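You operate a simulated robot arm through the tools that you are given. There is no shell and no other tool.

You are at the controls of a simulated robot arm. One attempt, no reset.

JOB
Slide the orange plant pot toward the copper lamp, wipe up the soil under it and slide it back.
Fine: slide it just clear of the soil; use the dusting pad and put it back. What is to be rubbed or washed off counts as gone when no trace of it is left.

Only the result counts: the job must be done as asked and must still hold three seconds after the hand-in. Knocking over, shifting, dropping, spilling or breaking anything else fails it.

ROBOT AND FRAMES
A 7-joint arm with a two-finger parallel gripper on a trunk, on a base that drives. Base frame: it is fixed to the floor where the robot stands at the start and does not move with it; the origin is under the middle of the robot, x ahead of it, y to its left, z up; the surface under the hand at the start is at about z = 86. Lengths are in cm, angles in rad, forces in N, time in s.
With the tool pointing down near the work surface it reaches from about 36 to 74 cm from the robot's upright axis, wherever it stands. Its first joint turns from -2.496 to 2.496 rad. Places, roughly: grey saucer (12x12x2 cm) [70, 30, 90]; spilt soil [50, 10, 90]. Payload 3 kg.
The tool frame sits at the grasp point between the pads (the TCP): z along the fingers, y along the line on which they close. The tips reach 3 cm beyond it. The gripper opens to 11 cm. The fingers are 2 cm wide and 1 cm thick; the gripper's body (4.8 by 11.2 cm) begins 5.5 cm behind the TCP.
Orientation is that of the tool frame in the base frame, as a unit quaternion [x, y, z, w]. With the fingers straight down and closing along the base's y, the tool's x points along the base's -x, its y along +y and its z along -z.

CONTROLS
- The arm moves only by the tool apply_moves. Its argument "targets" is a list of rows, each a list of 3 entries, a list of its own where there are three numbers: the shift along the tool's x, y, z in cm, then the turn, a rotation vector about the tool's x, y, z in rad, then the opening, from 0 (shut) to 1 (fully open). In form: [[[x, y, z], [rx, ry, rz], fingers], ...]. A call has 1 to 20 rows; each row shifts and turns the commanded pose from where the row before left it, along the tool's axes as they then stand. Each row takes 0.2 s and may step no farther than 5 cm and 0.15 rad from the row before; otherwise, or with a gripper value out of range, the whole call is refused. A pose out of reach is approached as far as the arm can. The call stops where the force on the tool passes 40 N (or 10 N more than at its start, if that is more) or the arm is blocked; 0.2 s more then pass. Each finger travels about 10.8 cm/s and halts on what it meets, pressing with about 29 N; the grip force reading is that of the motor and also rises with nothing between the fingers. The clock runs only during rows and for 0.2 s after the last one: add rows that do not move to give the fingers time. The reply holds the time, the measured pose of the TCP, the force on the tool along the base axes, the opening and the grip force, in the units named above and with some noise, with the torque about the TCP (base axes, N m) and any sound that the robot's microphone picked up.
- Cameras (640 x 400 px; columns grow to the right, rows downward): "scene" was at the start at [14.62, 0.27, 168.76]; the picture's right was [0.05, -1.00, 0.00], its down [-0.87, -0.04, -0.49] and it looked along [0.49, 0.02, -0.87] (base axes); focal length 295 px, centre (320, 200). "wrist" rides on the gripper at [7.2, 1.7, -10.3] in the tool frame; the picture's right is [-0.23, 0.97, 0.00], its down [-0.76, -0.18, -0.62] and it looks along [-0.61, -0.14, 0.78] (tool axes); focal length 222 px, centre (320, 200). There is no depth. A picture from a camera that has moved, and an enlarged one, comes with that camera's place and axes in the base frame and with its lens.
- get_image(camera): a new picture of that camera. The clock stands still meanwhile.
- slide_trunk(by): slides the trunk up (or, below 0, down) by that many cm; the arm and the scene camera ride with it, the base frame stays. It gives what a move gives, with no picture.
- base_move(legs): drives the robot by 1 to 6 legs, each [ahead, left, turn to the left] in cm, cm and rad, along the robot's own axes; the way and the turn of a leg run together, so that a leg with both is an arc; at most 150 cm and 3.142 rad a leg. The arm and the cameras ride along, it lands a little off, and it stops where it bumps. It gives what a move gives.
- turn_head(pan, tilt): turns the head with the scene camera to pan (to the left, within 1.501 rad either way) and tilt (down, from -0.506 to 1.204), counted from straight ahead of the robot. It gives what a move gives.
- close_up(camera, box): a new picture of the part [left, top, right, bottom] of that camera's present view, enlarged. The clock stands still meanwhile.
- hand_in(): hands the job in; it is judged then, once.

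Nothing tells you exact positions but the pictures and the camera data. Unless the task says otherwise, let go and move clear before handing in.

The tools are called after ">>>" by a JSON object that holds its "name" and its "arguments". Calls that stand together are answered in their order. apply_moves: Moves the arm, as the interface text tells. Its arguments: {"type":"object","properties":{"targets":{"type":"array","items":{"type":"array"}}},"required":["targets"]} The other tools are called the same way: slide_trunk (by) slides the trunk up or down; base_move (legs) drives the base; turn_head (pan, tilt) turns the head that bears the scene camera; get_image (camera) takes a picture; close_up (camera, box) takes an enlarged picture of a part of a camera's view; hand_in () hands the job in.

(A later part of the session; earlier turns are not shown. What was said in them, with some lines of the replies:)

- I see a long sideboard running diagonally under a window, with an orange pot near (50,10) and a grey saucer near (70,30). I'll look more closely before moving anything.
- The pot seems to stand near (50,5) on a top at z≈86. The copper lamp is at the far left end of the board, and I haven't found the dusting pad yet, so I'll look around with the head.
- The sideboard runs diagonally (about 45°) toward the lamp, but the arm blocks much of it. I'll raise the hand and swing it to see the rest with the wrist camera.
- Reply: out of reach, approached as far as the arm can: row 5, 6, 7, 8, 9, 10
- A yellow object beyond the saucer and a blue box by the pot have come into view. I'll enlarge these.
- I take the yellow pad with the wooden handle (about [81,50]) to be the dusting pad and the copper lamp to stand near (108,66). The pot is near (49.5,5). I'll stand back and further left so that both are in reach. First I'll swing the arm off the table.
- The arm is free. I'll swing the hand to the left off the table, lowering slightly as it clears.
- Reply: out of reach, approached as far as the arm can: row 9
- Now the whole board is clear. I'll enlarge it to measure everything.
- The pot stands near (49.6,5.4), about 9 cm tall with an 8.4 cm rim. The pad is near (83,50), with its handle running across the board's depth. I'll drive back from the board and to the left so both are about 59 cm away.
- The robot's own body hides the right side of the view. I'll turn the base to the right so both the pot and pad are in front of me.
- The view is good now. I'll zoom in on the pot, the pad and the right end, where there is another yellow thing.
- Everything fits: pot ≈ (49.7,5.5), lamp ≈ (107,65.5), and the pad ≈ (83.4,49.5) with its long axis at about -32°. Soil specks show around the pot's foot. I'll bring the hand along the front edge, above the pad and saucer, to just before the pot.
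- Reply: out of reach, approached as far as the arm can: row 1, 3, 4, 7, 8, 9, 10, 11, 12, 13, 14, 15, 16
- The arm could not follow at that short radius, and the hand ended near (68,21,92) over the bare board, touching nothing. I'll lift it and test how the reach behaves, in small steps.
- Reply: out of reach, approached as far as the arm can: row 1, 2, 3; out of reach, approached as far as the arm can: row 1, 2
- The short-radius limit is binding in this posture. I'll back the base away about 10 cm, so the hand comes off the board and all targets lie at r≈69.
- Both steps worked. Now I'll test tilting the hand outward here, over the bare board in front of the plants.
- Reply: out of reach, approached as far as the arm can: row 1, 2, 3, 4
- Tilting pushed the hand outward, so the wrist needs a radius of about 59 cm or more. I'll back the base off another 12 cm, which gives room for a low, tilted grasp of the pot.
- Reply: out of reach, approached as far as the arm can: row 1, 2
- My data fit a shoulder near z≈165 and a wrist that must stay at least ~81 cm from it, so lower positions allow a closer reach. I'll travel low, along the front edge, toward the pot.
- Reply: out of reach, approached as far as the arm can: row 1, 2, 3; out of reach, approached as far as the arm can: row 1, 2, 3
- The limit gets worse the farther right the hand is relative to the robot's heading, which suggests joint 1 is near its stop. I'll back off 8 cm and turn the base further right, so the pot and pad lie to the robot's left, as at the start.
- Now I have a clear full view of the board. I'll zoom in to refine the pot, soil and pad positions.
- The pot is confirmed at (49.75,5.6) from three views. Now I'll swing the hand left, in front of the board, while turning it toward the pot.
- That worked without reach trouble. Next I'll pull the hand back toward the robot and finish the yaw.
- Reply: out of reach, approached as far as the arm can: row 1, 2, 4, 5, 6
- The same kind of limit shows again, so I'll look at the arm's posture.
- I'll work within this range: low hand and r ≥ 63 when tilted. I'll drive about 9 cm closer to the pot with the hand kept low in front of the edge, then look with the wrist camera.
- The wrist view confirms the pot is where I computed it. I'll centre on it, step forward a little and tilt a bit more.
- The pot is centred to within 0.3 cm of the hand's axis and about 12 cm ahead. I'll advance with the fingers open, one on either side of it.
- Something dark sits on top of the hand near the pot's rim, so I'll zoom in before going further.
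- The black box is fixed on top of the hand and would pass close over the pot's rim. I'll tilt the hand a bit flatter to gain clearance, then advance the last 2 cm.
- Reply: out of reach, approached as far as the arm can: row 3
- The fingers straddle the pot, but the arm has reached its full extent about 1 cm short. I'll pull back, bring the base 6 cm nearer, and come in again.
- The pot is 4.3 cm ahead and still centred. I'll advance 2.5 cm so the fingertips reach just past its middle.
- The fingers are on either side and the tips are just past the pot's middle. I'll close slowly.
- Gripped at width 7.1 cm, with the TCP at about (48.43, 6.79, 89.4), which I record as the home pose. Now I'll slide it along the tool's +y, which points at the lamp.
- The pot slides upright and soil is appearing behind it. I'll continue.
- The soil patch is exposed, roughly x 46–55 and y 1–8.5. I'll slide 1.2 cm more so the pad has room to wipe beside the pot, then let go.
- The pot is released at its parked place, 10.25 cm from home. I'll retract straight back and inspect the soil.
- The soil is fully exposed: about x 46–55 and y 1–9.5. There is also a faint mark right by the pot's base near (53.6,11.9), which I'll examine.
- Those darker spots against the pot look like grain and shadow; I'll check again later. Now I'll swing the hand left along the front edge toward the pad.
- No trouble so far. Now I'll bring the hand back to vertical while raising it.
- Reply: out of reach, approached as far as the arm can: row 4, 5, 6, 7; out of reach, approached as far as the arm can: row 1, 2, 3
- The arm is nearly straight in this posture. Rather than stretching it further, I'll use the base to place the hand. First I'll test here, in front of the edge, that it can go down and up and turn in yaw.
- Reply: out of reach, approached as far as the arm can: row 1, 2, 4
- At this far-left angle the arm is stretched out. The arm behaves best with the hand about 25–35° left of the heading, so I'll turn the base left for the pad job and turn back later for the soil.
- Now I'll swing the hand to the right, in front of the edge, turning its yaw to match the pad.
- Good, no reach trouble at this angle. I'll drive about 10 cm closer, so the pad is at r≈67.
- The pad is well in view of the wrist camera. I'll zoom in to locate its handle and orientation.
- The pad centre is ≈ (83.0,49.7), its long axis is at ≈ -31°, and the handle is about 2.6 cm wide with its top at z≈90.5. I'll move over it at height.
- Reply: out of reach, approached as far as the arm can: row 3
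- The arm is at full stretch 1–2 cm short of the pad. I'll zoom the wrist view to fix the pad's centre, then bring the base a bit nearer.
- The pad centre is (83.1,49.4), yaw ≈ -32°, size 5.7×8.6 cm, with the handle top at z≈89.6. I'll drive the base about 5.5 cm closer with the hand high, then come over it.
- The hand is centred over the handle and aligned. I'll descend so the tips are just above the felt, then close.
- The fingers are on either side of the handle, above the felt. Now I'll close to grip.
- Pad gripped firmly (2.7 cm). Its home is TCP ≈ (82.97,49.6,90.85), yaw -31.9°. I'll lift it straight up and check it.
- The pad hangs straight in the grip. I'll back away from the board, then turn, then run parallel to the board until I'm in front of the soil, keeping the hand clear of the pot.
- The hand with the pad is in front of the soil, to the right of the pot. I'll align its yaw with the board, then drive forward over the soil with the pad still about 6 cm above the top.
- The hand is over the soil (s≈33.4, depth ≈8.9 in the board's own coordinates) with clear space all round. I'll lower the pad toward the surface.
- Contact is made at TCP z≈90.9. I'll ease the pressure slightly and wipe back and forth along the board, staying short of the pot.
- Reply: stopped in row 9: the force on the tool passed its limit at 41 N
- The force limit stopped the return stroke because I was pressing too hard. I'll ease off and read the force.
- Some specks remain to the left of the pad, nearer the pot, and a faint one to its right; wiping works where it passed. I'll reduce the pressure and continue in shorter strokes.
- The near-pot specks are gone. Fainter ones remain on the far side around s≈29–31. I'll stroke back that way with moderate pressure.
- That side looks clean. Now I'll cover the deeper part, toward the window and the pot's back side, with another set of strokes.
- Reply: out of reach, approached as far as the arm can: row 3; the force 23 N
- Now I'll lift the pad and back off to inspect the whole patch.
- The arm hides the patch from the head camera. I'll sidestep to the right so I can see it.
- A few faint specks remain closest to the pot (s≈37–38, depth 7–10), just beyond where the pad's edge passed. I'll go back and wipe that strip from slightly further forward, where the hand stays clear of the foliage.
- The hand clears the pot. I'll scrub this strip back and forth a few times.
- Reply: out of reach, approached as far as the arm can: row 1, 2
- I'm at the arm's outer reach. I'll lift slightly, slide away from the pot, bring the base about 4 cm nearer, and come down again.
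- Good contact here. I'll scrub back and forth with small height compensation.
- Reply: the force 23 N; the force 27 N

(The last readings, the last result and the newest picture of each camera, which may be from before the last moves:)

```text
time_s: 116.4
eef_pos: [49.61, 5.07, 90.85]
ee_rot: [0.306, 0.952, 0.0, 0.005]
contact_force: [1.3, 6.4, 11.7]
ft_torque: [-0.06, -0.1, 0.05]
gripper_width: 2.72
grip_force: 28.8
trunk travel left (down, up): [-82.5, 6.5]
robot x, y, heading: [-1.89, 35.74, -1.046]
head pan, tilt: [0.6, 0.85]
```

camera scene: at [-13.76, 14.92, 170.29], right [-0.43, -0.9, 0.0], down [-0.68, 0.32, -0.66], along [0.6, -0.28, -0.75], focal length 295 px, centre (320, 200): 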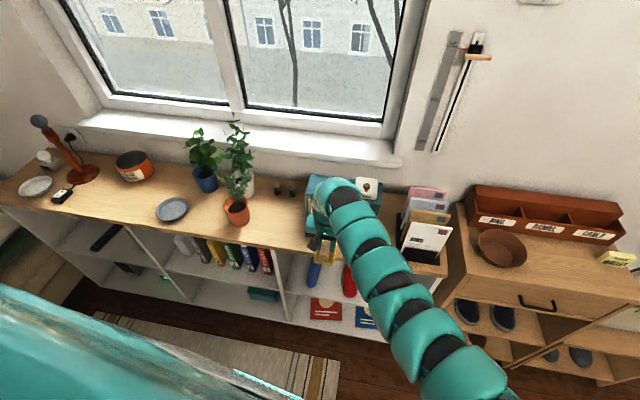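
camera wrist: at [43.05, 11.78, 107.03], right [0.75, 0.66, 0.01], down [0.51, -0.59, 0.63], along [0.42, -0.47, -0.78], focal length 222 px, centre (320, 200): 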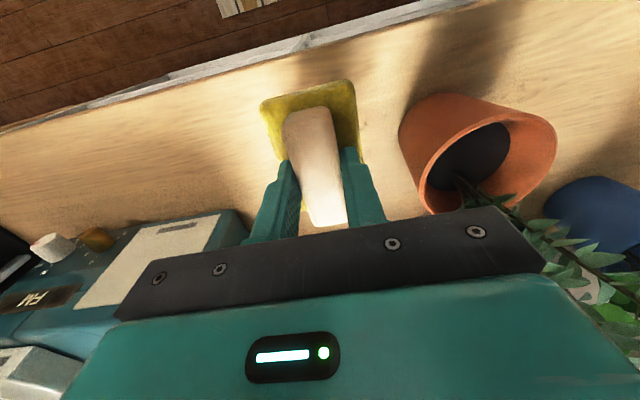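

Now I'll lift, back off and sidestep to inspect again.

>>> {"name": "apply_moves", "arguments": {"targets": [[[0, 0, -0.5], [0, 0, 0], 0.15], [[0, 0, -2], [0, 0, 0], 0.15], [[0, 0, -2], [0, 0, 0], 0.15], [[0, 0, -1.7], [0, 0, 0], 0.15]]}}

>>> {"name": "base_move", "arguments": {"legs": [[-10, -4.5, 0], [7, -17.5, 0]]}}

>>> {"name": "get_image", "arguments": {"camera": "scene"}}

```text
time_s: 117.4
eef_pos: [49.21, 4.92, 97.29]
ee_rot: [0.307, 0.952, 0.0, 0.003]
contact_force: [-0.1, 0.1, -0.5]
ft_torque: [0.01, 0.01, -0.01]
gripper_width: 2.71
grip_force: 29.3
trunk travel left (down, up): [-82.5, 6.5]
robot x, y, heading: [-1.92, 35.77, -1.042]
head pan, tilt: [0.6, 0.85]
```

```text
time_s: 119.8
eef_pos: [29.2, -4.07, 97.01]
ee_rot: [0.307, 0.952, 0.002, 0.004]
contact_force: [-0.8, -0.3, -0.7]
ft_torque: [0.0, -0.04, 0.01]
gripper_width: 2.7
grip_force: 29.2
trunk travel left (down, up): [-82.5, 6.5]
robot x, y, heading: [-22.23, 26.95, -1.04]
head pan, tilt: [0.6, 0.85]
```

```text
taken
camera scene: at [-10.97, 16.45, 170.29], right [-0.42, -0.91, 0.0], down [-0.68, 0.32, -0.66], along [0.6, -0.28, -0.75], focal length 295 px, centre (320, 200)
```

scene: 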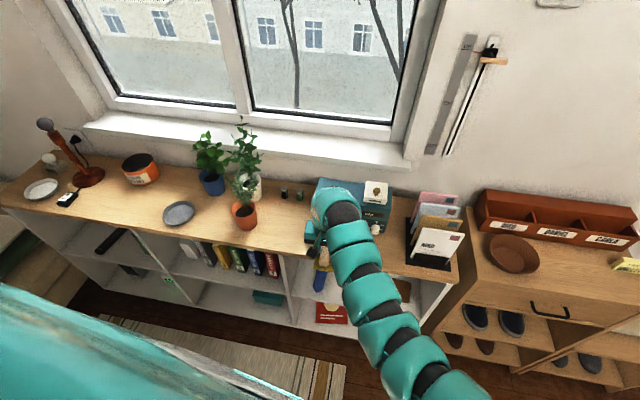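

>>> {"name": "close_up", "arguments": {"camera": "scene", "box": [240, 195, 304, 235]}}

>>> {"name": "close_up", "arguments": {"camera": "scene", "box": [250, 205, 290, 230]}}

>>> {"name": "close_up", "arguments": {"camera": "scene", "box": [210, 210, 274, 250]}}

```text
10.00 times, centred on (272, 215) of scene
camera zoom: at [-10.97, 16.45, 170.29], right [-0.42, -0.91, 0.0], down [-0.68, 0.32, -0.66], along [0.6, -0.28, -0.75], focal length 2947 px, centre (800, 50)
```

zoom: 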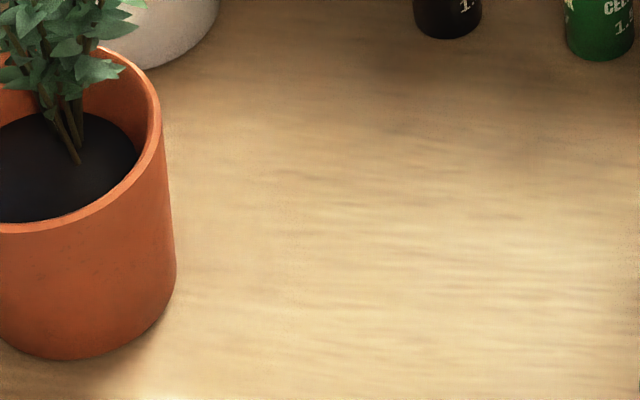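

```text
16.00 times, centred on (270, 218) of scene
camera zoom: at [-10.97, 16.45, 170.29], right [-0.42, -0.91, 0.0], down [-0.68, 0.32, -0.66], along [0.6, -0.28, -0.75], focal length 4716 px, centre (1120, -80)
```

zoom: 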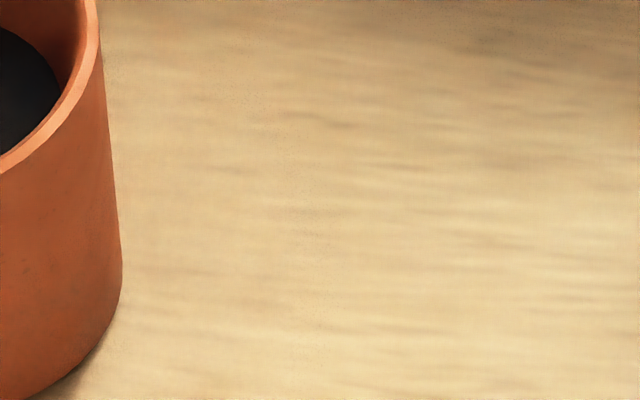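

```text
10.00 times, centred on (242, 230) of scene
camera zoom: at [-10.97, 16.45, 170.29], right [-0.42, -0.91, 0.0], down [-0.68, 0.32, -0.66], along [0.6, -0.28, -0.75], focal length 2947 px, centre (1100, -100)
```

zoom: 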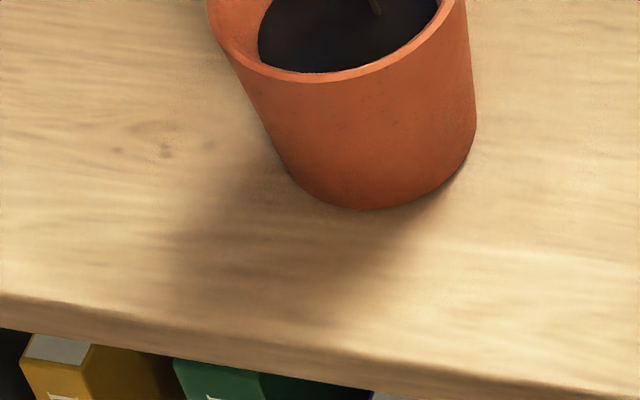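

The wood is clean, with no trace of soil left in the enlarged views. Now I'll carry the pad back to its place, staying in front of the board all the way.

>>> {"name": "base_move", "arguments": {"legs": [[-2.8, -1.2, 0], [-28.5, 66, 0]]}}

>>> {"name": "base_move", "arguments": {"legs": [[0, 0, 0.313]]}}

```text
time_s: 124.1
eef_pos: [69.0, 56.07, 97.15]
ee_rot: [0.305, 0.952, 0.0, 0.003]
contact_force: [0.7, 0.1, -1.4]
ft_torque: [-0.03, 0.01, -0.05]
gripper_width: 2.73
grip_force: 28.6
trunk travel left (down, up): [-82.5, 6.5]
robot x, y, heading: [17.39, 86.62, -1.034]
head pan, tilt: [0.6, 0.85]
```

```text
time_s: 125.5
eef_pos: [75.91, 73.48, 97.19]
ee_rot: [0.151, 0.989, 0.0, 0.004]
contact_force: [-1.0, -0.1, -0.4]
ft_torque: [-0.06, 0.02, 0.05]
gripper_width: 2.72
grip_force: 29.4
trunk travel left (down, up): [-82.5, 6.5]
robot x, y, heading: [17.34, 86.39, -0.719]
head pan, tilt: [0.6, 0.85]
```

>>> {"name": "apply_moves", "arguments": {"targets": [[[0, 0, 0], [0, 0, 0.1265], 0.15], [[0, 0, 0], [0, 0, 0.1265], 0.15]]}}

>>> {"name": "base_move", "arguments": {"legs": [[20.7, -13.3, 0]]}}

>>> {"name": "get_image", "arguments": {"camera": "wrist"}}

```text
time_s: 126.1
eef_pos: [75.91, 73.47, 97.22]
ee_rot: [0.276, 0.961, 0.002, 0.004]
contact_force: [0.3, -0.4, -0.7]
ft_torque: [0.0, 0.02, -0.02]
gripper_width: 2.7
grip_force: 29.0
trunk travel left (down, up): [-82.5, 6.5]
robot x, y, heading: [17.64, 86.56, -0.721]
head pan, tilt: [0.6, 0.85]
```

```text
time_s: 127.9
eef_pos: [82.41, 49.89, 97.14]
ee_rot: [0.274, 0.962, 0.003, 0.003]
contact_force: [-0.3, 0.1, -0.3]
ft_torque: [0.01, 0.01, 0.0]
gripper_width: 2.72
grip_force: 29.5
trunk travel left (down, up): [-82.5, 6.5]
robot x, y, heading: [24.19, 63.06, -0.719]
head pan, tilt: [0.6, 0.85]
```

```text
taken
camera wrist: at [77.11, 54.99, 107.4], right [0.71, 0.71, 0.01], down [0.55, -0.55, 0.63], along [0.45, -0.44, -0.78], focal length 222 px, centre (320, 200)
```

wrist: 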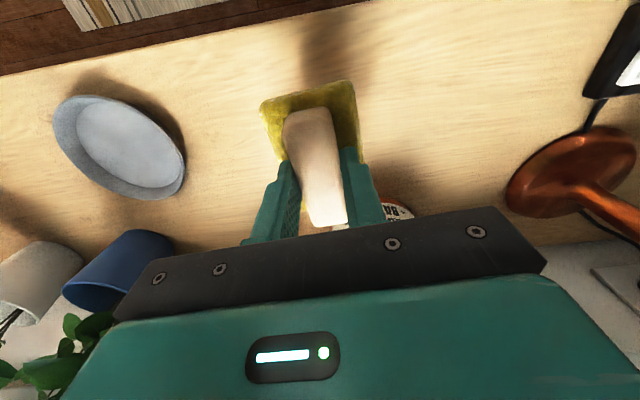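

The view matches the pickup view to within half a centimetre. I'll correct that offset and set the pad down.

>>> {"name": "apply_moves", "arguments": {"targets": [[[-0.63, 0.05, 0.5], [0, 0, 0], 0.15], [[0, 0, 2], [0, 0, 0], 0.15], [[0, 0, 2], [0, 0, 0], 0.15], [[0, 0, 1.2], [0, 0, 0], 0.15]]}}

>>> {"name": "apply_moves", "arguments": {"targets": [[[0, 0, 0.3], [0, 0, 0], 0.15]]}}

```text
time_s: 128.9
eef_pos: [83.2, 49.76, 91.29]
ee_rot: [0.274, 0.962, 0.003, 0.005]
contact_force: [-0.4, 0.1, -0.4]
ft_torque: [-0.01, -0.01, 0.0]
gripper_width: 2.74
grip_force: 28.9
trunk travel left (down, up): [-82.5, 6.5]
robot x, y, heading: [24.2, 63.32, -0.721]
head pan, tilt: [0.6, 0.85]
```

```text
time_s: 129.3
eef_pos: [83.19, 49.55, 91.11]
ee_rot: [0.273, 0.962, 0.003, 0.004]
contact_force: [0.8, 0.1, -0.8]
ft_torque: [-0.02, -0.04, -0.05]
gripper_width: 2.74
grip_force: 29.4
trunk travel left (down, up): [-82.5, 6.5]
robot x, y, heading: [23.89, 62.62, -0.718]
head pan, tilt: [0.6, 0.85]
```

>>> {"name": "apply_moves", "arguments": {"targets": [[[0.15, 0, 0.12], [0, 0, 0], 0.15]]}}

>>> {"name": "apply_moves", "arguments": {"targets": [[[0, 0, 0.12], [0, 0, 0], 0.15]]}}

```text
time_s: 129.7
eef_pos: [82.95, 49.85, 91.0]
ee_rot: [0.273, 0.962, 0.002, 0.003]
contact_force: [0.2, -0.8, -1.0]
ft_torque: [0.03, 0.02, -0.01]
gripper_width: 2.7
grip_force: 28.9
trunk travel left (down, up): [-82.5, 6.5]
robot x, y, heading: [24.23, 63.34, -0.717]
head pan, tilt: [0.6, 0.85]
```

```text
time_s: 130.1
eef_pos: [82.92, 49.78, 90.93]
ee_rot: [0.274, 0.962, 0.002, 0.005]
contact_force: [-1.4, -1.3, 7.5]
ft_torque: [-0.19, 0.21, -0.02]
gripper_width: 2.7
grip_force: 29.3
trunk travel left (down, up): [-82.5, 6.5]
robot x, y, heading: [24.35, 63.09, -0.713]
head pan, tilt: [0.6, 0.85]
```

The pad is on the surface at its original spot. I'll release and lift off.

>>> {"name": "apply_moves", "arguments": {"targets": [[[0, 0, -0.07], [0, 0, 0], 0.15], [[0, 0, 0], [0, 0, 0], 0.28], [[0, 0, 0], [0, 0, 0], 0.35], [[0, 0, 0], [0, 0, 0], 0.42], [[0, 0, 0], [0, 0, 0], 0.42]]}}

>>> {"name": "apply_moves", "arguments": {"targets": [[[0, 0, -1], [0, 0, 0], 0.42], [[0, 0, -2], [0, 0, 0], 0.42], [[0, 0, -2], [0, 0, 0], 0.6], [[0, 0, -1.5], [0, 0, 0], 0.8]]}}

>>> {"name": "get_image", "arguments": {"camera": "wrist"}}

```text
time_s: 131.3
eef_pos: [82.92, 49.72, 91.0]
ee_rot: [0.274, 0.962, 0.003, 0.005]
contact_force: [0.1, 0.0, 0.5]
ft_torque: [-0.01, -0.01, 0.02]
gripper_width: 4.62
grip_force: 0.1
trunk travel left (down, up): [-82.5, 6.5]
robot x, y, heading: [24.16, 62.96, -0.719]
head pan, tilt: [0.6, 0.85]
```

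```text
time_s: 132.3
eef_pos: [82.91, 49.72, 97.39]
ee_rot: [0.274, 0.962, 0.002, 0.004]
contact_force: [0.3, 0.2, 0.7]
ft_torque: [0.01, 0.01, 0.02]
gripper_width: 8.8
grip_force: 0.1
trunk travel left (down, up): [-82.5, 6.5]
robot x, y, heading: [24.19, 63.12, -0.716]
head pan, tilt: [0.6, 0.85]
```

```text
taken
camera wrist: at [77.57, 54.86, 107.68], right [0.71, 0.71, 0.01], down [0.55, -0.55, 0.63], along [0.45, -0.44, -0.78], focal length 222 px, centre (320, 200)
```

wrist: 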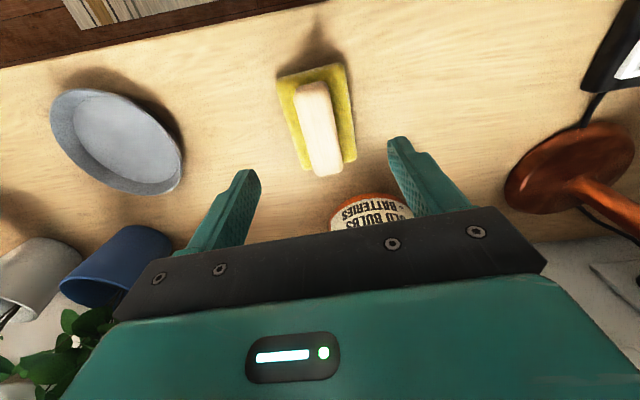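

The pad is back in place, squarely on the board. Next is the pot: I'll back off and turn the base to the heading I used for the pot grasp.

>>> {"name": "base_move", "arguments": {"legs": [[-18, 0, 0]]}}

>>> {"name": "base_move", "arguments": {"legs": [[0, 0, -0.745]]}}

>>> {"name": "apply_moves", "arguments": {"targets": [[[0, 0, 0], [0, 0, -0.134], 1], [[0, 0, 0], [0, 0, -0.134], 1], [[0, 0, 0], [0, 0, -0.134], 1], [[0, 0, 0], [0, 0, -0.134], 1]]}}

```text
time_s: 133.8
eef_pos: [69.17, 61.53, 97.46]
ee_rot: [0.276, 0.961, 0.002, 0.005]
contact_force: [-0.1, -0.5, -0.1]
ft_torque: [-0.03, -0.02, 0.0]
gripper_width: 8.79
grip_force: 0.0
trunk travel left (down, up): [-82.5, 6.5]
robot x, y, heading: [10.64, 75.06, -0.719]
head pan, tilt: [0.6, 0.85]
```

```text
time_s: 136.2
eef_pos: [44.91, 25.65, 97.42]
ee_rot: [0.602, 0.798, 0.0, 0.005]
contact_force: [0.1, -0.8, 0.0]
ft_torque: [-0.01, 0.02, 0.01]
gripper_width: 8.79
grip_force: 0.1
trunk travel left (down, up): [-82.5, 6.5]
robot x, y, heading: [10.69, 74.53, -1.459]
head pan, tilt: [0.6, 0.85]
```

```text
time_s: 137.2
eef_pos: [44.9, 25.59, 97.38]
ee_rot: [0.369, 0.93, -0.001, 0.005]
contact_force: [0.4, 0.0, 1.9]
ft_torque: [-0.02, 0.03, -0.03]
gripper_width: 10.99
grip_force: 0.1
trunk travel left (down, up): [-82.5, 6.5]
robot x, y, heading: [10.05, 74.96, -1.453]
head pan, tilt: [0.6, 0.85]
```

Facing as before. Now I'll lower and tilt the hand in front of the board's edge.

>>> {"name": "apply_moves", "arguments": {"targets": [[[0, 0, 1.14], [0, -0.15, 0.009], 1], [[0.17, 0, 1.127], [0, -0.15, 0], 1], [[0.337, 0, 1.089], [0, -0.15, 0], 1], [[0.496, 0, 1.027], [0, -0.15, 0], 1], [[0.644, 0, 0.941], [0, -0.15, 0], 1], [[0.777, 0, 0.834], [0, -0.15, 0], 1], [[0.893, 0, 0.709], [0, -0.14, 0], 1]]}}

>>> {"name": "get_image", "arguments": {"camera": "wrist"}}

```text
time_s: 138.8
eef_pos: [44.99, 25.69, 89.46]
ee_rot: [0.325, 0.802, -0.186, 0.466]
contact_force: [0.4, 0.3, -0.5]
ft_torque: [0.04, 0.0, 0.01]
gripper_width: 11.01
grip_force: 0.0
trunk travel left (down, up): [-82.5, 6.5]
robot x, y, heading: [10.5, 75.25, -1.456]
head pan, tilt: [0.6, 0.85]
```

```text
taken
camera wrist: at [37.12, 35.47, 88.29], right [0.76, 0.62, 0.2], down [-0.24, -0.02, 0.97], along [0.61, -0.78, 0.14], focal length 222 px, centre (320, 200)
```

wrist: 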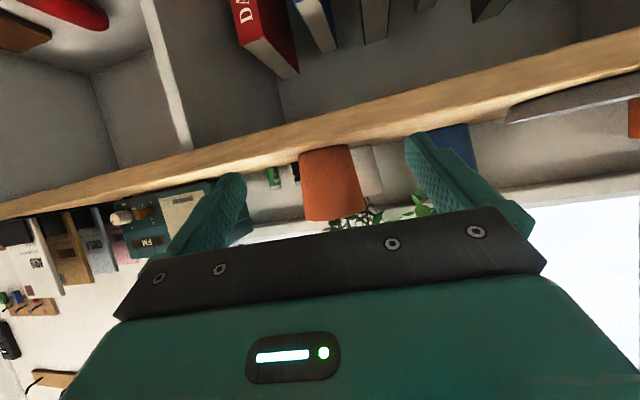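

The hand is tilted as before, and the wrist view confirms the pot at its parked place (56.7,13.1). I'll drive about 8 cm nearer along the approach line.

>>> {"name": "base_move", "arguments": {"legs": [[6.2, 5.0, 0]]}}

>>> {"name": "get_image", "arguments": {"camera": "wrist"}}

```text
time_s: 139.8
eef_pos: [50.54, 20.01, 89.37]
ee_rot: [0.325, 0.803, -0.186, 0.464]
contact_force: [-0.6, -0.3, 0.6]
ft_torque: [-0.02, 0.02, 0.03]
gripper_width: 11.0
grip_force: 0.1
trunk travel left (down, up): [-82.5, 6.5]
robot x, y, heading: [15.74, 69.57, -1.456]
head pan, tilt: [0.6, 0.85]
```

```text
taken
camera wrist: at [42.73, 29.85, 88.22], right [0.76, 0.62, 0.2], down [-0.24, -0.02, 0.97], along [0.61, -0.78, 0.13], focal length 222 px, centre (320, 200)
```

wrist: 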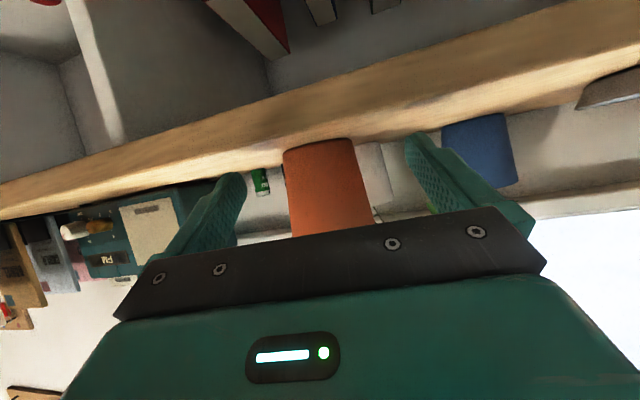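

Aligned: the pot is 0.7 cm to the right and 9 cm ahead. I'll advance to the same grasp pose as when I released it.

>>> {"name": "apply_moves", "arguments": {"targets": [[[-0.6, -0.35, 1.04], [0, 0, 0], 1], [[-0.78, -0.36, 1.36], [0, 0, 0], 1], [[-0.78, 0, 1.36], [0, 0, 0], 1]]}}

>>> {"name": "apply_moves", "arguments": {"targets": [[[-0.78, 0, 1.36], [0, 0, 0], 1], [[-0.78, 0, 1.35], [0, 0, 0], 1]]}}

>>> {"name": "get_image", "arguments": {"camera": "wrist"}}

>>> {"name": "turn_head", "arguments": {"pan": 0.5, "tilt": 0.85}}

>>> {"name": "get_image", "arguments": {"camera": "scene"}}

```text
time_s: 140.6
eef_pos: [53.05, 16.5, 89.28]
ee_rot: [0.325, 0.803, -0.186, 0.464]
contact_force: [0.3, -0.5, 0.4]
ft_torque: [0.01, 0.0, -0.02]
gripper_width: 10.98
grip_force: 0.2
trunk travel left (down, up): [-82.5, 6.5]
robot x, y, heading: [16.35, 69.65, -1.454]
head pan, tilt: [0.6, 0.85]
```

```text
time_s: 141.2
eef_pos: [55.45, 14.3, 89.53]
ee_rot: [0.325, 0.803, -0.186, 0.464]
contact_force: [-0.9, -0.1, -0.2]
ft_torque: [-0.02, -0.01, -0.04]
gripper_width: 10.99
grip_force: 0.1
trunk travel left (down, up): [-82.5, 6.5]
robot x, y, heading: [15.97, 69.46, -1.456]
head pan, tilt: [0.6, 0.85]
```

```text
taken
camera wrist: at [47.53, 24.19, 88.3], right [0.76, 0.62, 0.2], down [-0.24, -0.02, 0.97], along [0.61, -0.78, 0.13], focal length 222 px, centre (320, 200)
```

wrist: 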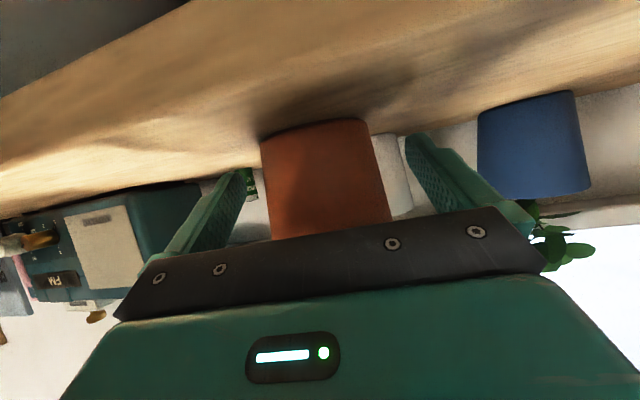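

```text
time_s: 141.9
eef_pos: [55.4, 14.37, 89.37]
ee_rot: [0.325, 0.802, -0.187, 0.465]
contact_force: [-1.2, -0.7, 0.1]
ft_torque: [-0.01, 0.02, 0.02]
gripper_width: 11.0
grip_force: 0.0
trunk travel left (down, up): [-82.5, 6.5]
robot x, y, heading: [16.26, 69.42, -1.456]
head pan, tilt: [0.499, 0.85]
```

```text
taken
camera scene: at [21.41, 55.01, 170.3], right [-0.82, -0.58, 0.0], down [-0.43, 0.61, -0.66], along [0.38, -0.54, -0.75], focal length 295 px, centre (320, 200)
```

scene: 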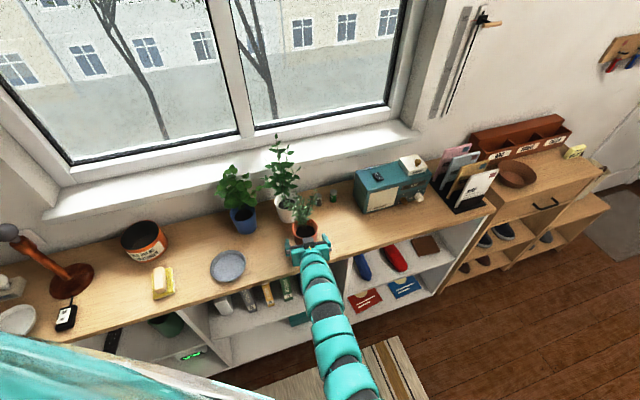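

The wrist view is the same as at release. Before gripping, I'll check the wiped patch once more from here.

>>> {"name": "close_up", "arguments": {"camera": "scene", "box": [310, 205, 374, 245]}}

>>> {"name": "close_up", "arguments": {"camera": "scene", "box": [316, 215, 356, 240]}}

>>> {"name": "close_up", "arguments": {"camera": "scene", "box": [130, 240, 226, 300]}}

```text
10.00 times, centred on (342, 225) of scene
camera zoom: at [21.41, 55.01, 170.3], right [-0.82, -0.58, 0.0], down [-0.43, 0.61, -0.66], along [0.38, -0.54, -0.75], focal length 2947 px, centre (100, -50)
```

zoom: 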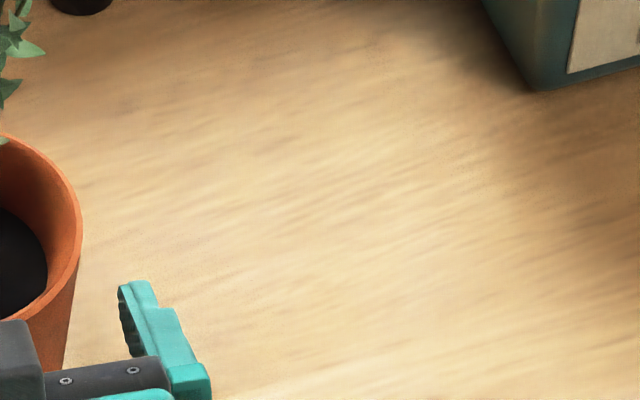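

```text
16.00 times, centred on (336, 228) of scene
camera zoom: at [21.41, 55.01, 170.3], right [-0.82, -0.58, 0.0], down [-0.43, 0.61, -0.66], along [0.38, -0.54, -0.75], focal length 4716 px, centre (64, -240)
```

zoom: 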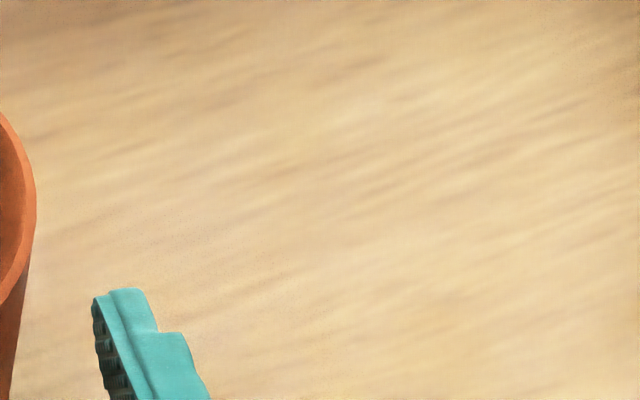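

```text
6.67 times, centred on (178, 270) of scene
camera zoom: at [21.41, 55.01, 170.3], right [-0.82, -0.58, 0.0], down [-0.43, 0.61, -0.66], along [0.38, -0.54, -0.75], focal length 1965 px, centre (1267, -267)
```

zoom: 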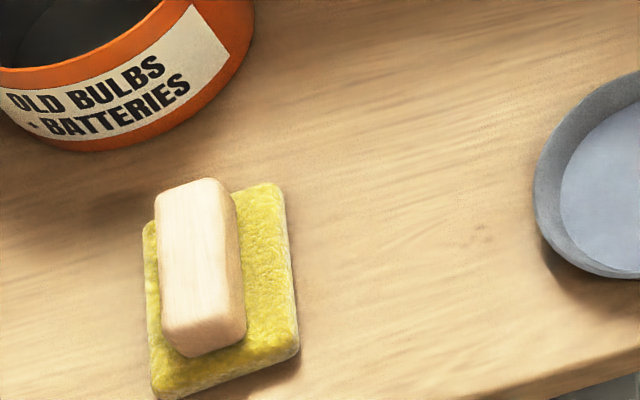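

The wood is clean and the pad sits where it was. Now I'll grip the pot again.

>>> {"name": "apply_moves", "arguments": {"targets": [[[0, 0, 0], [0, 0, 0], 0.75], [[0, 0, 0], [0, 0, 0], 0.7], [[0, 0, 0], [0, 0, 0], 0.66], [[0, 0, 0], [0, 0, 0], 0.64], [[0, 0, 0], [0, 0, 0], 0.62], [[0, 0, 0], [0, 0, 0], 0.6], [[0, 0, 0], [0, 0, 0], 0.58], [[0, 0, 0], [0, 0, 0], 0.56]]}}

```text
time_s: 143.7
eef_pos: [55.26, 14.29, 89.54]
ee_rot: [0.324, 0.803, -0.186, 0.466]
contact_force: [0.2, -0.2, -0.5]
ft_torque: [-0.06, 0.09, -0.01]
gripper_width: 7.15
grip_force: 28.9
trunk travel left (down, up): [-82.5, 6.5]
robot x, y, heading: [16.23, 69.75, -1.456]
head pan, tilt: [0.499, 0.85]
```

Gripped as before. I'll slide it back 10.26 cm to its home.

>>> {"name": "apply_moves", "arguments": {"targets": [[[-0.02, -1.0, 0.03], [0, 0, 0], 0.56], [[-0.02, -1.5, 0.03], [0, 0, 0], 0.56], [[-0.02, -1.5, 0.03], [0, 0, 0], 0.56], [[-0.02, -1.5, 0.03], [0, 0, 0], 0.56]]}}

>>> {"name": "apply_moves", "arguments": {"targets": [[[-0.02, -1.5, 0.03], [0, 0, 0], 0.56], [[-0.02, -1.5, 0.03], [0, 0, 0], 0.56], [[0, -1.26, 0.03], [0, 0, 0], 0.56], [[0, -0.5, 0], [0, 0, 0], 0.56], [[0, 0, 0], [0, 0, 0], 0.56]]}}

>>> {"name": "get_image", "arguments": {"camera": "wrist"}}

>>> {"name": "get_image", "arguments": {"camera": "scene"}}

```text
time_s: 144.7
eef_pos: [51.66, 10.28, 89.51]
ee_rot: [0.325, 0.802, -0.187, 0.464]
contact_force: [-0.3, 0.6, 1.3]
ft_torque: [0.1, 0.06, -0.03]
gripper_width: 7.13
grip_force: 29.2
trunk travel left (down, up): [-82.5, 6.5]
robot x, y, heading: [16.0, 69.82, -1.455]
head pan, tilt: [0.499, 0.85]
```

```text
time_s: 145.9
eef_pos: [48.61, 6.96, 89.44]
ee_rot: [0.325, 0.802, -0.187, 0.465]
contact_force: [4.3, 1.1, 9.4]
ft_torque: [-0.21, -0.19, 0.15]
gripper_width: 7.1
grip_force: 28.8
trunk travel left (down, up): [-82.5, 6.5]
robot x, y, heading: [15.84, 69.43, -1.458]
head pan, tilt: [0.499, 0.85]
```

```text
taken
camera wrist: at [40.7, 16.81, 88.25], right [0.76, 0.62, 0.2], down [-0.24, -0.02, 0.97], along [0.61, -0.78, 0.14], focal length 222 px, centre (320, 200)
```

wrist: 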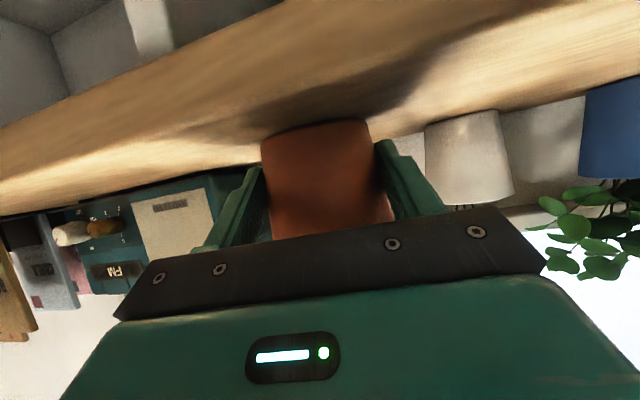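

```text
taken
camera scene: at [21.42, 55.15, 170.31], right [-0.82, -0.58, 0.0], down [-0.43, 0.61, -0.66], along [0.38, -0.54, -0.75], focal length 295 px, centre (320, 200)
```

scene: 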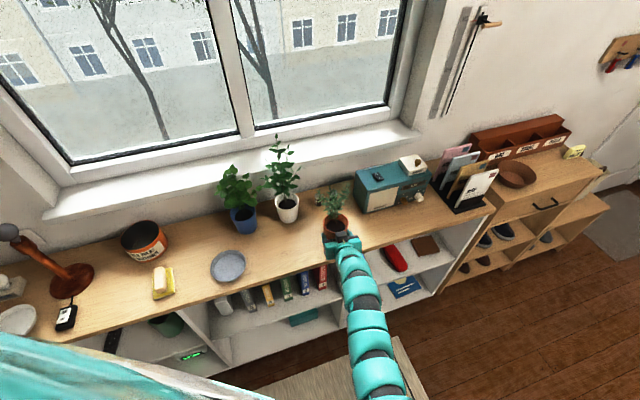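

It is back within 0.25 cm of home. I'll make the final small correction, ease the slight downward press, and check the reading.

>>> {"name": "apply_moves", "arguments": {"targets": [[[-0.06, -0.22, -0.04], [0, 0, 0], 0.56], [[0, 0, 0], [0, 0, 0], 0.56]]}}

>>> {"name": "apply_moves", "arguments": {"targets": [[[0, 0, 0], [0, 0, 0], 0.56]]}}

```text
time_s: 146.5
eef_pos: [48.29, 6.74, 89.44]
ee_rot: [0.324, 0.803, -0.186, 0.464]
contact_force: [3.1, 3.1, 7.0]
ft_torque: [-0.2, 0.03, 0.07]
gripper_width: 7.1
grip_force: 28.9
trunk travel left (down, up): [-82.5, 6.5]
robot x, y, heading: [16.03, 69.47, -1.457]
head pan, tilt: [0.499, 0.85]
```

```text
time_s: 146.9
eef_pos: [48.26, 6.74, 89.33]
ee_rot: [0.324, 0.803, -0.186, 0.464]
contact_force: [1.0, 2.5, 3.8]
ft_torque: [-0.12, 0.01, 0.03]
gripper_width: 7.1
grip_force: 28.8
trunk travel left (down, up): [-82.5, 6.5]
robot x, y, heading: [16.3, 69.74, -1.461]
head pan, tilt: [0.499, 0.85]
```

It is home within about 2 mm. I'll release and retract straight back.

>>> {"name": "apply_moves", "arguments": {"targets": [[[0, 0, 0], [0, 0, 0], 0.66], [[0, 0, 0], [0, 0, 0], 0.75], [[0, 0, 0], [0, 0, 0], 0.9], [[0, 0, 0], [0, 0, 0], 1], [[0, 0, 0], [0, 0, 0], 1]]}}

>>> {"name": "apply_moves", "arguments": {"targets": [[[0.6, 0, -1.04], [0, 0, 0], 1], [[1.0, 0, -1.73], [0, 0, 0], 1], [[1.25, 0, -2.17], [0, 0, 0], 1], [[1.25, 0, -2.17], [0, 0, 0], 1]]}}

>>> {"name": "get_image", "arguments": {"camera": "wrist"}}

```text
time_s: 148.1
eef_pos: [48.34, 6.6, 89.38]
ee_rot: [0.325, 0.802, -0.186, 0.465]
contact_force: [0.3, 0.6, 0.3]
ft_torque: [0.01, 0.03, 0.03]
gripper_width: 10.98
grip_force: 0.0
trunk travel left (down, up): [-82.5, 6.5]
robot x, y, heading: [15.64, 69.38, -1.452]
head pan, tilt: [0.499, 0.85]
```

```text
time_s: 149.1
eef_pos: [42.26, 12.51, 89.34]
ee_rot: [0.325, 0.802, -0.186, 0.465]
contact_force: [0.4, 0.1, -0.4]
ft_torque: [-0.03, -0.01, 0.01]
gripper_width: 11.02
grip_force: 0.1
trunk travel left (down, up): [-82.5, 6.5]
robot x, y, heading: [15.93, 69.66, -1.456]
head pan, tilt: [0.499, 0.85]
```

```text
taken
camera wrist: at [34.42, 22.44, 88.1], right [0.76, 0.62, 0.2], down [-0.24, -0.02, 0.97], along [0.61, -0.78, 0.13], focal length 222 px, centre (320, 200)
```

wrist: 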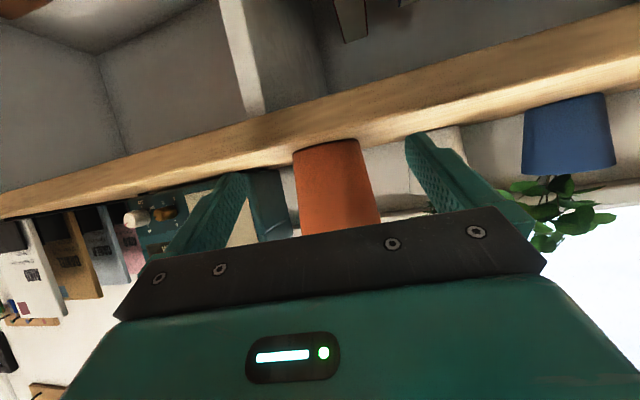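

The hand is clear of the pot. I'll back the base away and do a final inspection of the whole board.

>>> {"name": "base_move", "arguments": {"legs": [[-14, -6, 0]]}}

>>> {"name": "turn_head", "arguments": {"pan": 0.6, "tilt": 0.8}}

>>> {"name": "get_image", "arguments": {"camera": "scene"}}

```text
time_s: 150.5
eef_pos: [34.48, 26.28, 89.44]
ee_rot: [0.326, 0.802, -0.187, 0.464]
contact_force: [-0.7, 0.6, 0.3]
ft_torque: [0.03, 0.03, -0.01]
gripper_width: 10.98
grip_force: 0.1
trunk travel left (down, up): [-82.5, 6.5]
robot x, y, heading: [8.0, 83.05, -1.455]
head pan, tilt: [0.499, 0.85]
```

```text
time_s: 151.2
eef_pos: [34.46, 26.14, 89.23]
ee_rot: [0.326, 0.802, -0.186, 0.464]
contact_force: [0.1, 0.5, 0.1]
ft_torque: [-0.04, -0.02, 0.0]
gripper_width: 11.0
grip_force: 0.1
trunk travel left (down, up): [-82.5, 6.5]
robot x, y, heading: [8.27, 83.36, -1.462]
head pan, tilt: [0.6, 0.799]
```

```text
taken
camera scene: at [14.49, 68.98, 170.69], right [-0.76, -0.65, 0.0], down [-0.47, 0.54, -0.7], along [0.46, -0.53, -0.72], focal length 295 px, centre (320, 200)
```

scene: 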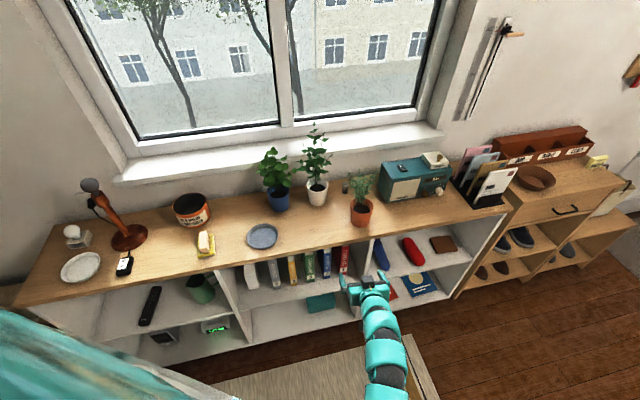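

>>> {"name": "close_up", "arguments": {"camera": "scene", "box": [320, 185, 416, 245]}}

>>> {"name": "close_up", "arguments": {"camera": "scene", "box": [160, 200, 320, 300]}}

>>> {"name": "close_up", "arguments": {"camera": "scene", "box": [335, 205, 391, 240]}}

>>> {"name": "close_up", "arguments": {"camera": "scene", "box": [20, 170, 180, 270]}}

```text
6.67 times, centred on (368, 215) of scene
camera zoom: at [14.49, 68.98, 170.69], right [-0.76, -0.65, 0.0], down [-0.47, 0.54, -0.7], along [0.46, -0.53, -0.72], focal length 1965 px, centre (0, 100)
```

zoom: 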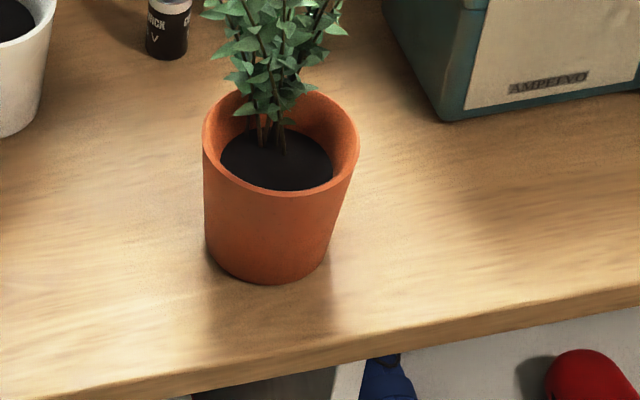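

```text
4.00 times, centred on (240, 250) of scene
camera zoom: at [14.49, 68.98, 170.69], right [-0.76, -0.65, 0.0], down [-0.47, 0.54, -0.7], along [0.46, -0.53, -0.72], focal length 1179 px, centre (640, 0)
```

zoom: 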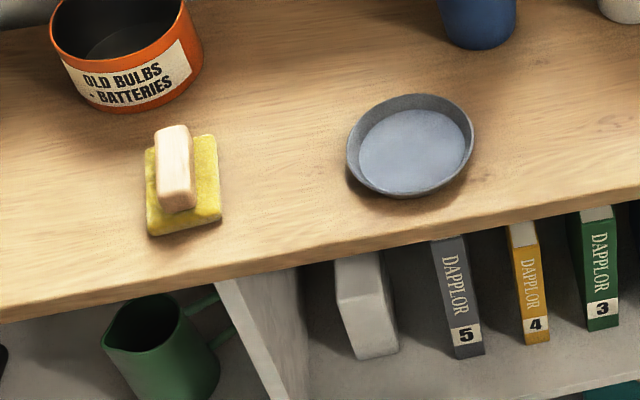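

```text
11.43 times, centred on (363, 222) of scene
camera zoom: at [14.49, 68.98, 170.69], right [-0.76, -0.65, 0.0], down [-0.47, 0.54, -0.7], along [0.46, -0.53, -0.72], focal length 3368 px, centre (-171, -57)
```

zoom: 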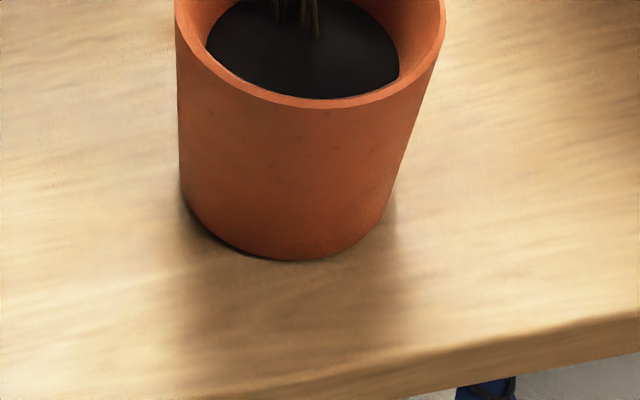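

```text
4.00 times, centred on (100, 220) of scene
camera zoom: at [14.49, 68.98, 170.69], right [-0.76, -0.65, 0.0], down [-0.47, 0.54, -0.7], along [0.46, -0.53, -0.72], focal length 1179 px, centre (1200, 120)
```

zoom: 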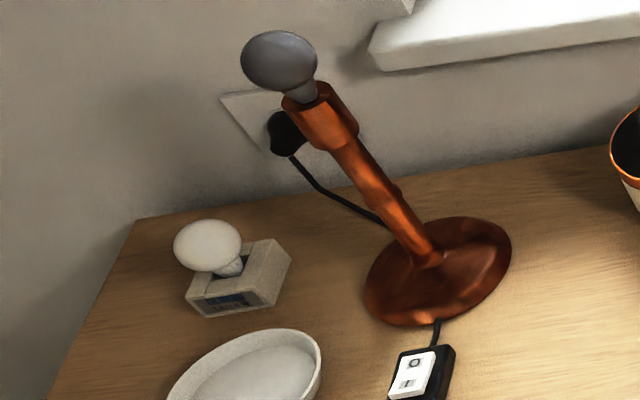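

The pot is back at (49.7,5.7), upright with no soil around it. The pad is in its place, and the saucer, plants, batteries, bucket and lamp look undisturbed. The hand is empty and clear of the board, so I'm handing in.

>>> {"name": "hand_in", "arguments": {}}

```text
The job is handed in.
```

The job is done and handed in, but I haven't seen the judged result. The orange pot is back upright within about half a centimetre of where it started, and no soil shows in the enlarged views.

- **Pot:** I gripped it low and slid it about 10 cm toward the copper lamp, just clear of the soil. After wiping, I slid it back the same way.
- **Soil:** It took two rounds of wiping. The first left a few faint specks on the side nearest the pot, so I went back and scrubbed that strip. The last views, taken before and after the pot went back, show bare wood.
- **Dusting pad:** It is back on its original spot, within a few millimetres and at the same angle.
- **Everything else:** The lamp, saucer, other plants, batteries, bucket and radio look undisturbed in the last pictures. The hand is empty and clear of the board.
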